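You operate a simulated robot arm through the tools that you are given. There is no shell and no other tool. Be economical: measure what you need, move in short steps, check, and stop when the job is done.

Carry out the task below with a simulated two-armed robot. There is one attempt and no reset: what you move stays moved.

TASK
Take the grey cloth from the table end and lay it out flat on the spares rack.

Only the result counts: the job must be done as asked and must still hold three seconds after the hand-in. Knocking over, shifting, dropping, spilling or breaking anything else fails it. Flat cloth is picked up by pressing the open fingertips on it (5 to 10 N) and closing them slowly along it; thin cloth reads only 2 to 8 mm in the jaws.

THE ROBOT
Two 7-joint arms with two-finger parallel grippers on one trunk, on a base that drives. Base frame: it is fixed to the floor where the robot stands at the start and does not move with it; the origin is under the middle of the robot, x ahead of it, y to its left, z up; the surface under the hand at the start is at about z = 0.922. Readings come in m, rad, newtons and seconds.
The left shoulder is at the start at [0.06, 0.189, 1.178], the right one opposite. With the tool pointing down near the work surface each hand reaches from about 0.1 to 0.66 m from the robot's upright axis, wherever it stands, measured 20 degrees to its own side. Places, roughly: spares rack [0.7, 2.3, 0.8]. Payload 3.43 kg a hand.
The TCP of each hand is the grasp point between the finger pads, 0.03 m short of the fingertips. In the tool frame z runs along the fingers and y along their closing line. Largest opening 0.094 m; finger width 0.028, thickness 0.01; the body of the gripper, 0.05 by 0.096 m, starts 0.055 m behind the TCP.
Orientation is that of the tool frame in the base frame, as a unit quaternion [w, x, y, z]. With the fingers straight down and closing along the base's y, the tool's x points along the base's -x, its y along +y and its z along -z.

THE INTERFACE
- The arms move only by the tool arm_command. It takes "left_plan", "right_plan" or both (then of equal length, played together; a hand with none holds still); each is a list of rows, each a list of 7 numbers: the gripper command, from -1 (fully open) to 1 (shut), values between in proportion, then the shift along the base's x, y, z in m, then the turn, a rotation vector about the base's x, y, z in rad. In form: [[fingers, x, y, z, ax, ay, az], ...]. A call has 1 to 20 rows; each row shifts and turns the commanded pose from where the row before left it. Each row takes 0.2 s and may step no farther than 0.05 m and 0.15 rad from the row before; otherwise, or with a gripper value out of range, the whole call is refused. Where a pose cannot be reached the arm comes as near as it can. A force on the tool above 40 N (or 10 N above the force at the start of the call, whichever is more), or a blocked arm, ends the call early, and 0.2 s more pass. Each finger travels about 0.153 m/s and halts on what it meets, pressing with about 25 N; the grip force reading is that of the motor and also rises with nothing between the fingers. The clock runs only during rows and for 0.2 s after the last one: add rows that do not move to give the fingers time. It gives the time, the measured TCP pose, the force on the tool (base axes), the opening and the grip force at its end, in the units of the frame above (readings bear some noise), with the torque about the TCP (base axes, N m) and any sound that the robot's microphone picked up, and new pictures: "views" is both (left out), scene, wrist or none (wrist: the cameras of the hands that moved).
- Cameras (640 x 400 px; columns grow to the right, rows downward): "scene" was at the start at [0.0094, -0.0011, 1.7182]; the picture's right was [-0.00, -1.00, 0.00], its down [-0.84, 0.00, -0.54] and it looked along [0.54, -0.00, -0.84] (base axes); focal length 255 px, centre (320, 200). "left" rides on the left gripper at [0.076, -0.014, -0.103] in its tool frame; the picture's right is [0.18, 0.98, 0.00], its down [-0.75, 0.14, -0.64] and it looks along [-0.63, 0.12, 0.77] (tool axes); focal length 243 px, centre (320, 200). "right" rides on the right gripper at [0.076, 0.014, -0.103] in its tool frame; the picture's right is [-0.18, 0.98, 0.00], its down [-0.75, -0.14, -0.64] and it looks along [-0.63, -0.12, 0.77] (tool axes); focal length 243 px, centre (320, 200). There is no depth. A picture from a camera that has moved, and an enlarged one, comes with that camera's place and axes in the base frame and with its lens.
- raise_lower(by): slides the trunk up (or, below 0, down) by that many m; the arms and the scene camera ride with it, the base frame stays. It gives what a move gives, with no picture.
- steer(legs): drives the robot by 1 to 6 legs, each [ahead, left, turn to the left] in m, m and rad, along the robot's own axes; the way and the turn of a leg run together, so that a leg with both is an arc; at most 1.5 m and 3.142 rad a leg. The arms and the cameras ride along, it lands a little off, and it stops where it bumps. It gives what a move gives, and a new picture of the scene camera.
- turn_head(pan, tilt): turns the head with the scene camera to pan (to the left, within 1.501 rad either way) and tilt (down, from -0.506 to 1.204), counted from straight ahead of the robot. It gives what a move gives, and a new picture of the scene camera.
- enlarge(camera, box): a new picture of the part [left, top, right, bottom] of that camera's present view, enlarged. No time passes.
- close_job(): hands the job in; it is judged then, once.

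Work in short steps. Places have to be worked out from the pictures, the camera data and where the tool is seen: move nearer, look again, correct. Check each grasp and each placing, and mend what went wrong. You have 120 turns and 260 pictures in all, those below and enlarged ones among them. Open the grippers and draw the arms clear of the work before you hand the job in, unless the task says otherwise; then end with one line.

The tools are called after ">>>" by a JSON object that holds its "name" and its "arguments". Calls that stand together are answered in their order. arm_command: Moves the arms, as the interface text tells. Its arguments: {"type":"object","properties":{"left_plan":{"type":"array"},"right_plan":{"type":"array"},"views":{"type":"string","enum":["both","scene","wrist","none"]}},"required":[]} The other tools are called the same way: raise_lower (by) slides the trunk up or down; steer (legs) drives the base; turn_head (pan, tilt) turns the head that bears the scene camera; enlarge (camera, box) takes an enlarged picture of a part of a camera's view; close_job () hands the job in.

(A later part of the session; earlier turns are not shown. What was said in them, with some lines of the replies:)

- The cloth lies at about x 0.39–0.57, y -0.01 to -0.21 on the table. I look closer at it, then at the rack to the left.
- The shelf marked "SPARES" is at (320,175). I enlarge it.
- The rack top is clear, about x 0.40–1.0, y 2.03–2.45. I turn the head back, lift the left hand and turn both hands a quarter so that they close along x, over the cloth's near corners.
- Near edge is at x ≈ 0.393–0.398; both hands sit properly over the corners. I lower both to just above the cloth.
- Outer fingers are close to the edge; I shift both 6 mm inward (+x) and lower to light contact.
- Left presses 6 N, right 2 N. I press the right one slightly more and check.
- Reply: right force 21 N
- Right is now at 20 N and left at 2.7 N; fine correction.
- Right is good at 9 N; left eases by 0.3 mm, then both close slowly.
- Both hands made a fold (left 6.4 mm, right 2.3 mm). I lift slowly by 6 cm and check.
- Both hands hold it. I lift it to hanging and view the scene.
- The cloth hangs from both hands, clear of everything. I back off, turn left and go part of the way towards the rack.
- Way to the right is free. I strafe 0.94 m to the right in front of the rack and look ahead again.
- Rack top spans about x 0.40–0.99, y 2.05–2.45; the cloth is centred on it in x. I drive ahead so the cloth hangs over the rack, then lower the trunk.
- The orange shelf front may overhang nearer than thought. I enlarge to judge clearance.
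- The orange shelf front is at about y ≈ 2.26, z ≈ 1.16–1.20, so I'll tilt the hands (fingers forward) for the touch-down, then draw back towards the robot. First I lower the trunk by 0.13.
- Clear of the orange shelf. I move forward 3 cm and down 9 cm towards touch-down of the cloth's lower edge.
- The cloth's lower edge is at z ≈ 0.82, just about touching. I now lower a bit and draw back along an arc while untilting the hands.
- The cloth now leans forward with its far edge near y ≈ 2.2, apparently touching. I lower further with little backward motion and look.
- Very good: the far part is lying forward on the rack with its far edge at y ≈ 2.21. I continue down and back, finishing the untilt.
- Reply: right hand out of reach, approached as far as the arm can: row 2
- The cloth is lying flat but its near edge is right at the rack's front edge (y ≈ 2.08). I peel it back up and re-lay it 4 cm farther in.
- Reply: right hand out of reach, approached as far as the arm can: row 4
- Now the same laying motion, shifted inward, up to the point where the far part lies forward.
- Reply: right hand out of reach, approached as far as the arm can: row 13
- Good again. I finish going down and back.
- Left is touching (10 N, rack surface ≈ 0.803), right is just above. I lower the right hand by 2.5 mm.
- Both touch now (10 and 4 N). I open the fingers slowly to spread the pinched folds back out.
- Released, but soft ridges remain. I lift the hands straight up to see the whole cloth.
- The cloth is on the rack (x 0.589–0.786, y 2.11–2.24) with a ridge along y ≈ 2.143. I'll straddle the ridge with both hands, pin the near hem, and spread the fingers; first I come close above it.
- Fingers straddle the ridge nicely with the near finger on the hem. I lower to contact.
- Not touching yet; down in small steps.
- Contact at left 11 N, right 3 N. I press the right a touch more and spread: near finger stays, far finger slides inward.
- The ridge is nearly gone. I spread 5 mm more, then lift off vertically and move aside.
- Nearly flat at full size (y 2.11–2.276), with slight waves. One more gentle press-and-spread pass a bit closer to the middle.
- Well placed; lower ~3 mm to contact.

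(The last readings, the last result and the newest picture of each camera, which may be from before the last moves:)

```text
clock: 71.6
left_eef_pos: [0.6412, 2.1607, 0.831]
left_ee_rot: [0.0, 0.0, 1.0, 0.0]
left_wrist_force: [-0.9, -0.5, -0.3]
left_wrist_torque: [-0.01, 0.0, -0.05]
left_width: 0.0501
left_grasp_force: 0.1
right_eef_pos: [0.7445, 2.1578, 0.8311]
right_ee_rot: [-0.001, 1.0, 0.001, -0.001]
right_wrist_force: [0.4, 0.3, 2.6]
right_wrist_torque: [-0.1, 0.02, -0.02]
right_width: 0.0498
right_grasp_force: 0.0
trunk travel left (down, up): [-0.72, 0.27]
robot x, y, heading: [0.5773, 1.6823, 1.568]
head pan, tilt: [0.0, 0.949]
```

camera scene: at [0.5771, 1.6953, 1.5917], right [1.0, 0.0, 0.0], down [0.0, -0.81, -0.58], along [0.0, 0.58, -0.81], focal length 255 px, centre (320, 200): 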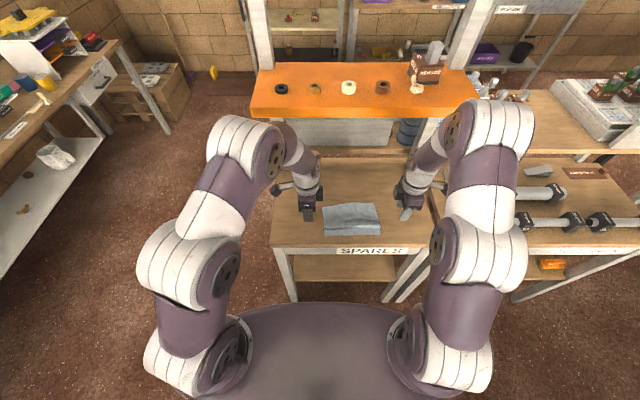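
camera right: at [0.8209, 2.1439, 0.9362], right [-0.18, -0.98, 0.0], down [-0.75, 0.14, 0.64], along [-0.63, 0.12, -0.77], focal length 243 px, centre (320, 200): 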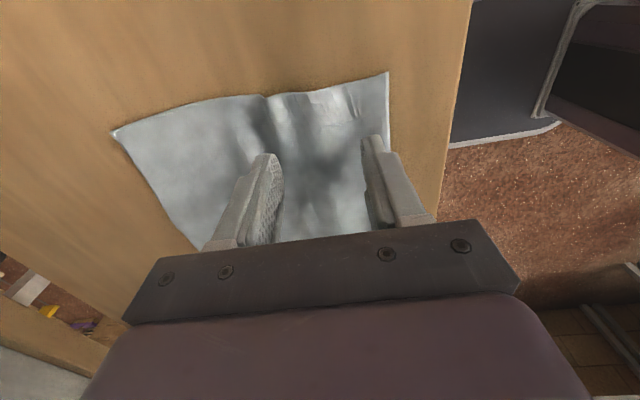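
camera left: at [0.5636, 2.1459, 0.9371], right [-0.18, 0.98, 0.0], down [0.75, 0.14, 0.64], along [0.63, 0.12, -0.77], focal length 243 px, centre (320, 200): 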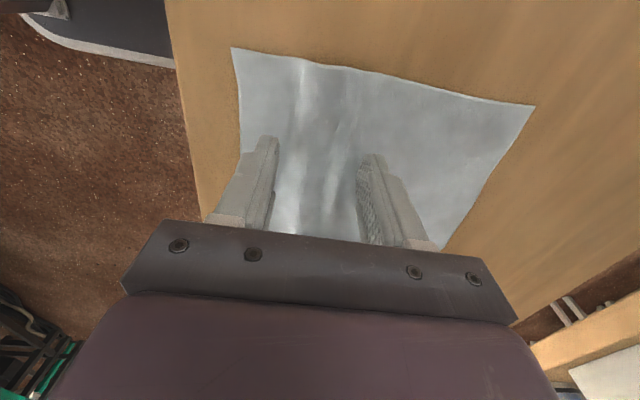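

Right touches; I add 0.9 mm left, 0.3 mm right and spread by about 9 mm.

>>> {"name": "arm_command", "arguments": {"left_plan": [[-0.06, 0, 0, -0.0005, 0, 0, 0], [-0.06, 0, 0, -0.0004, 0, 0, 0], [-0.06, 0, 0, 0, 0, 0, 0], [-0.11, 0, 0.0012, 0, 0, 0, 0], [-0.16, 0, 0.0012, 0, 0, 0, 0], [-0.21, 0, 0.0012, 0, 0, 0, 0], [-0.26, 0, 0.0012, 0, 0, 0, 0], [-0.26, 0, 0, 0, 0, 0, 0]], "right_plan": [[-0.06, 0, 0, -0.0003, 0, 0, 0], [-0.06, 0, 0, 0, 0, 0, 0], [-0.06, 0, 0, 0, 0, 0, 0], [-0.11, 0, 0.0012, 0, 0, 0, 0], [-0.16, 0, 0.0012, 0, 0, 0, 0], [-0.21, 0, 0.0012, 0, 0, 0, 0], [-0.26, 0, 0.0012, 0, 0, 0, 0], [-0.26, 0, 0, 0, 0, 0, 0]], "views": "wrist"}}

```text
clock: 73.4
left_eef_pos: [0.642, 2.1644, 0.8309]
left_ee_rot: [0.0, 0.0, 1.0, 0.001]
left_wrist_force: [-0.6, -1.3, 11.0]
left_wrist_torque: [-0.39, 0.04, -0.04]
left_width: 0.059
left_grasp_force: 0.0
right_eef_pos: [0.7459, 2.1623, 0.8327]
right_ee_rot: [0.0, 1.0, 0.0, 0.0]
right_wrist_force: [0.3, -0.3, -1.2]
right_wrist_torque: [0.0, 0.0, 0.0]
right_width: 0.0591
right_grasp_force: 0.0
trunk travel left (down, up): [-0.72, 0.27]
robot x, y, heading: [0.5782, 1.6842, 1.573]
head pan, tilt: [0.0, 0.949]
camera right: at [0.8207, 2.1481, 0.9348], right [-0.18, -0.98, 0.0], down [-0.75, 0.14, 0.64], along [-0.63, 0.12, -0.77], focal length 243 px, centre (320, 200)
camera left: at [0.564, 2.1502, 0.9339], right [-0.18, 0.98, 0.0], down [0.75, 0.14, 0.64], along [0.63, 0.12, -0.77], focal length 243 px, centre (320, 200)
```

right: 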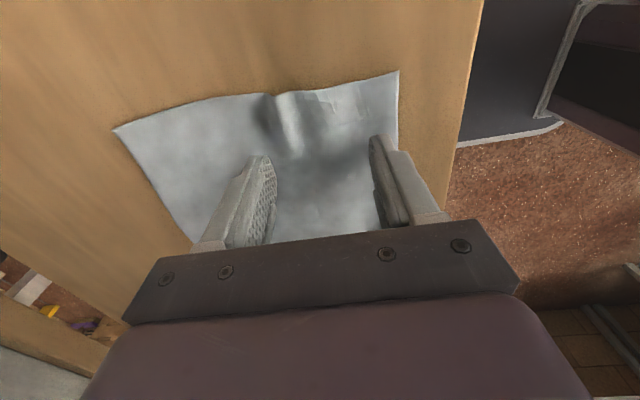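
left: 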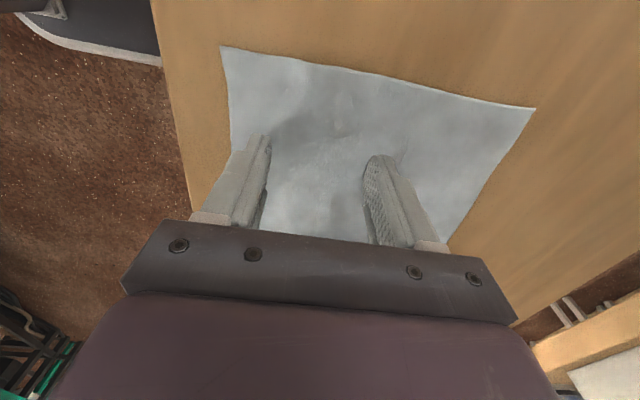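

The left side is smooth; a small bump remains at the right edge. I lift the left away and move the right hand over to x ≈ 0.767 for a last spread.

>>> {"name": "arm_command", "arguments": {"left_plan": [[-0.26, 0, 0, 0.005, 0, 0, 0], [-0.26, 0, 0, 0.03, 0, 0, 0], [-0.26, 0, 0, 0.04, 0, 0, 0], [-0.26, -0.03, 0, 0.02, 0, 0, 0], [-0.26, -0.04, 0, 0, 0, 0, 0], [-0.26, -0.04, 0, 0, 0, 0, 0]], "right_plan": [[-0.26, 0, 0, 0.02, 0, 0, 0], [-0.06, 0.011, -0.002, 0, 0, 0, 0], [-0.06, 0.011, -0.002, 0, 0, 0, 0], [-0.06, 0, 0, -0.015, 0, 0, 0], [-0.06, 0, 0, -0.0055, 0, 0, 0], [-0.06, 0, 0, -0.001, 0, 0, 0]], "views": "wrist"}}

```text
clock: 74.8
left_eef_pos: [0.5304, 2.1639, 0.9268]
left_ee_rot: [0.0, 0.0, 1.0, 0.001]
left_wrist_force: [-1.2, -0.7, 0.5]
left_wrist_torque: [-0.03, 0.02, 0.0]
left_width: 0.0592
left_grasp_force: 0.0
right_eef_pos: [0.7666, 2.159, 0.8317]
right_ee_rot: [-0.002, 1.0, 0.0, 0.001]
right_wrist_force: [2.1, -0.9, 17.3]
right_wrist_torque: [-0.49, -0.09, 0.04]
right_width: 0.0499
right_grasp_force: 0.1
trunk travel left (down, up): [-0.72, 0.27]
robot x, y, heading: [0.577, 1.6851, 1.573]
head pan, tilt: [0.0, 0.949]
camera right: at [0.8426, 2.1446, 0.9341], right [-0.18, -0.98, 0.0], down [-0.75, 0.14, 0.64], along [-0.63, 0.12, -0.77], focal length 243 px, centre (320, 200)
camera left: at [0.4527, 2.149, 1.029], right [-0.18, 0.98, 0.0], down [0.75, 0.14, 0.64], along [0.63, 0.12, -0.77], focal length 243 px, centre (320, 200)
```

right: 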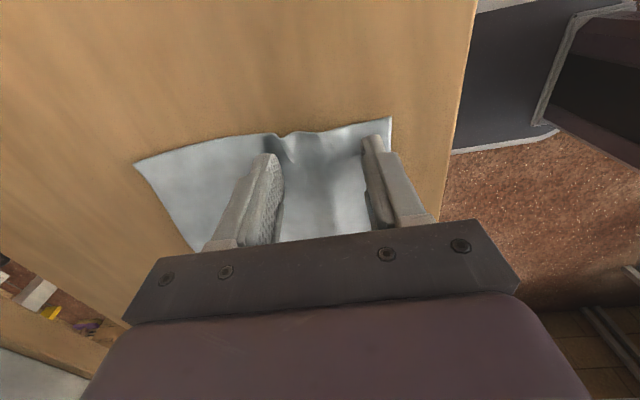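
left: 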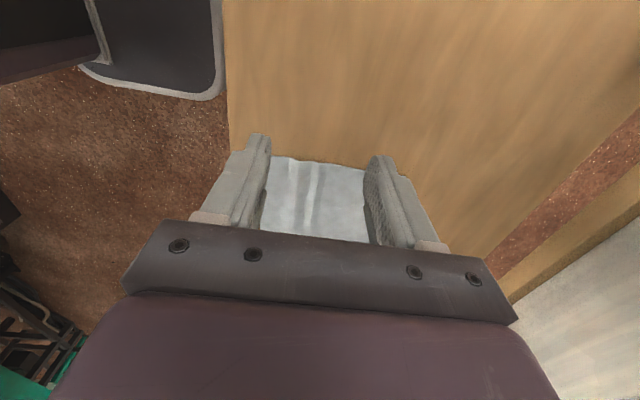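

Pressing 17 N: ease slightly and spread 10 mm, then lift off and step aside.

>>> {"name": "arm_command", "arguments": {"right_plan": [[-0.06, 0, 0, 0.0004, 0, 0, 0], [-0.11, 0, 0.0012, 0, 0, 0, 0], [-0.16, 0, 0.0012, 0, 0, 0, 0], [-0.21, 0, 0.0012, 0, 0, 0, 0], [-0.26, 0, 0.0012, 0, 0, 0, 0], [-0.31, 0, 0.0012, 0, 0, 0, 0], [-0.31, 0, 0, 0, 0, 0, 0], [-0.31, 0, 0, 0.005, 0, 0, 0], [-0.31, 0, 0, 0.03, 0, 0, 0], [-0.31, 0, 0, 0.04, 0, 0, 0], [-0.31, 0.03, 0, 0.02, 0, 0, 0], [-0.31, 0.04, 0, 0, 0, 0, 0], [-0.31, 0.02, 0, 0, 0, 0, 0]], "views": "none"}}

>>> {"name": "enlarge", "arguments": {"camera": "scene", "box": [290, 170, 430, 260]}}

```text
clock: 77.6
left_eef_pos: [0.5304, 2.1642, 0.9251]
left_ee_rot: [0.0, 0.0, 1.0, 0.0]
left_wrist_force: [0.5, 0.1, 0.1]
left_wrist_torque: [0.0, -0.03, -0.03]
left_width: 0.059
left_grasp_force: 0.2
right_eef_pos: [0.8568, 2.1647, 0.9258]
right_ee_rot: [0.0, 1.0, 0.0, 0.0]
right_wrist_force: [0.0, 0.1, -0.1]
right_wrist_torque: [-0.03, 0.01, 0.0]
right_width: 0.0616
right_grasp_force: 0.0
trunk travel left (down, up): [-0.72, 0.27]
robot x, y, heading: [0.5809, 1.687, 1.573]
head pan, tilt: [0.0, 0.949]
```

```text
4.44 times, centred on (360, 215) of scene
camera zoom: at [0.5771, 1.6953, 1.5917], right [1.0, 0.0, 0.0], down [0.0, -0.81, -0.58], along [0.0, 0.58, -0.81], focal length 1135 px, centre (142, 133)
```

zoom: 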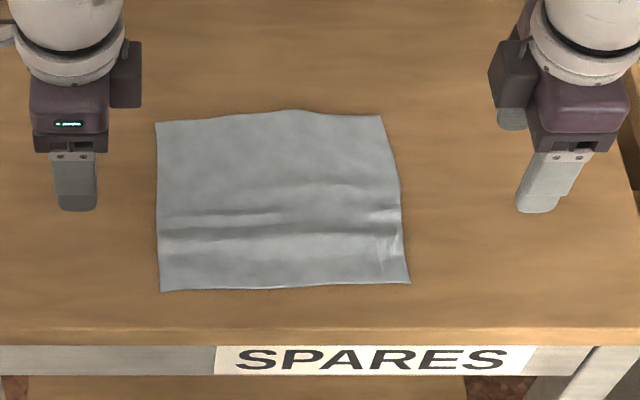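

The cloth lies flat at its full size (~0.195 × 0.168 m) fully on the rack, only faint waves left. I open the grippers and draw the arms back and up.

>>> {"name": "arm_command", "arguments": {"left_plan": [[-1, 0, -0.01, 0.02, 0, 0, 0], [-1, 0, -0.03, 0.03, 0, 0, 0], [-1, 0, -0.03, 0.03, 0, 0, 0], [-1, 0, -0.03, 0.03, 0, 0, 0], [-1, 0, -0.02, 0.03, 0, 0, 0], [-1, 0, 0, 0, 0, 0, 0]], "right_plan": [[-1, 0, -0.01, 0.02, 0, 0, 0], [-1, 0, -0.03, 0.03, 0, 0, 0], [-1, 0, -0.03, 0.03, 0, 0, 0], [-1, 0, -0.03, 0.03, 0, 0, 0], [-1, 0, -0.02, 0.03, 0, 0, 0], [-1, 0, 0, 0, 0, 0, 0]], "views": "scene"}}

```text
clock: 79.0
left_eef_pos: [0.5314, 2.0463, 1.0638]
left_ee_rot: [0.0, 0.0, 1.0, -0.001]
left_wrist_force: [0.2, 0.3, 0.3]
left_wrist_torque: [-0.06, 0.01, 0.01]
left_width: 0.0939
left_grasp_force: 0.1
right_eef_pos: [0.8585, 2.0455, 1.0651]
right_ee_rot: [0.001, 1.0, 0.001, 0.0]
right_wrist_force: [0.0, 0.0, 0.0]
right_wrist_torque: [-0.03, -0.01, 0.03]
right_width: 0.0941
right_grasp_force: 0.0
trunk travel left (down, up): [-0.72, 0.27]
robot x, y, heading: [0.5765, 1.6846, 1.573]
head pan, tilt: [0.0, 0.949]
camera scene: at [0.5775, 1.6973, 1.5916], right [1.0, 0.0, 0.0], down [0.0, -0.81, -0.58], along [0.0, 0.58, -0.81], focal length 255 px, centre (320, 200)
```

scene: 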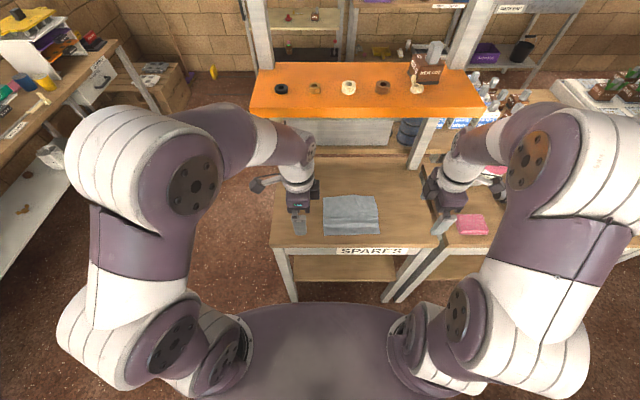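

The cloth lies flat on the spares rack, the arms are clear and nothing else looks disturbed; I hand in.

>>> {"name": "close_job", "arguments": {}}

```text
The job is handed in.
```

The grey cloth is laid out at its full size on the spares rack, with only faint waves left; nothing else looked disturbed, and the arms were drawn clear with grippers open before hand-in.
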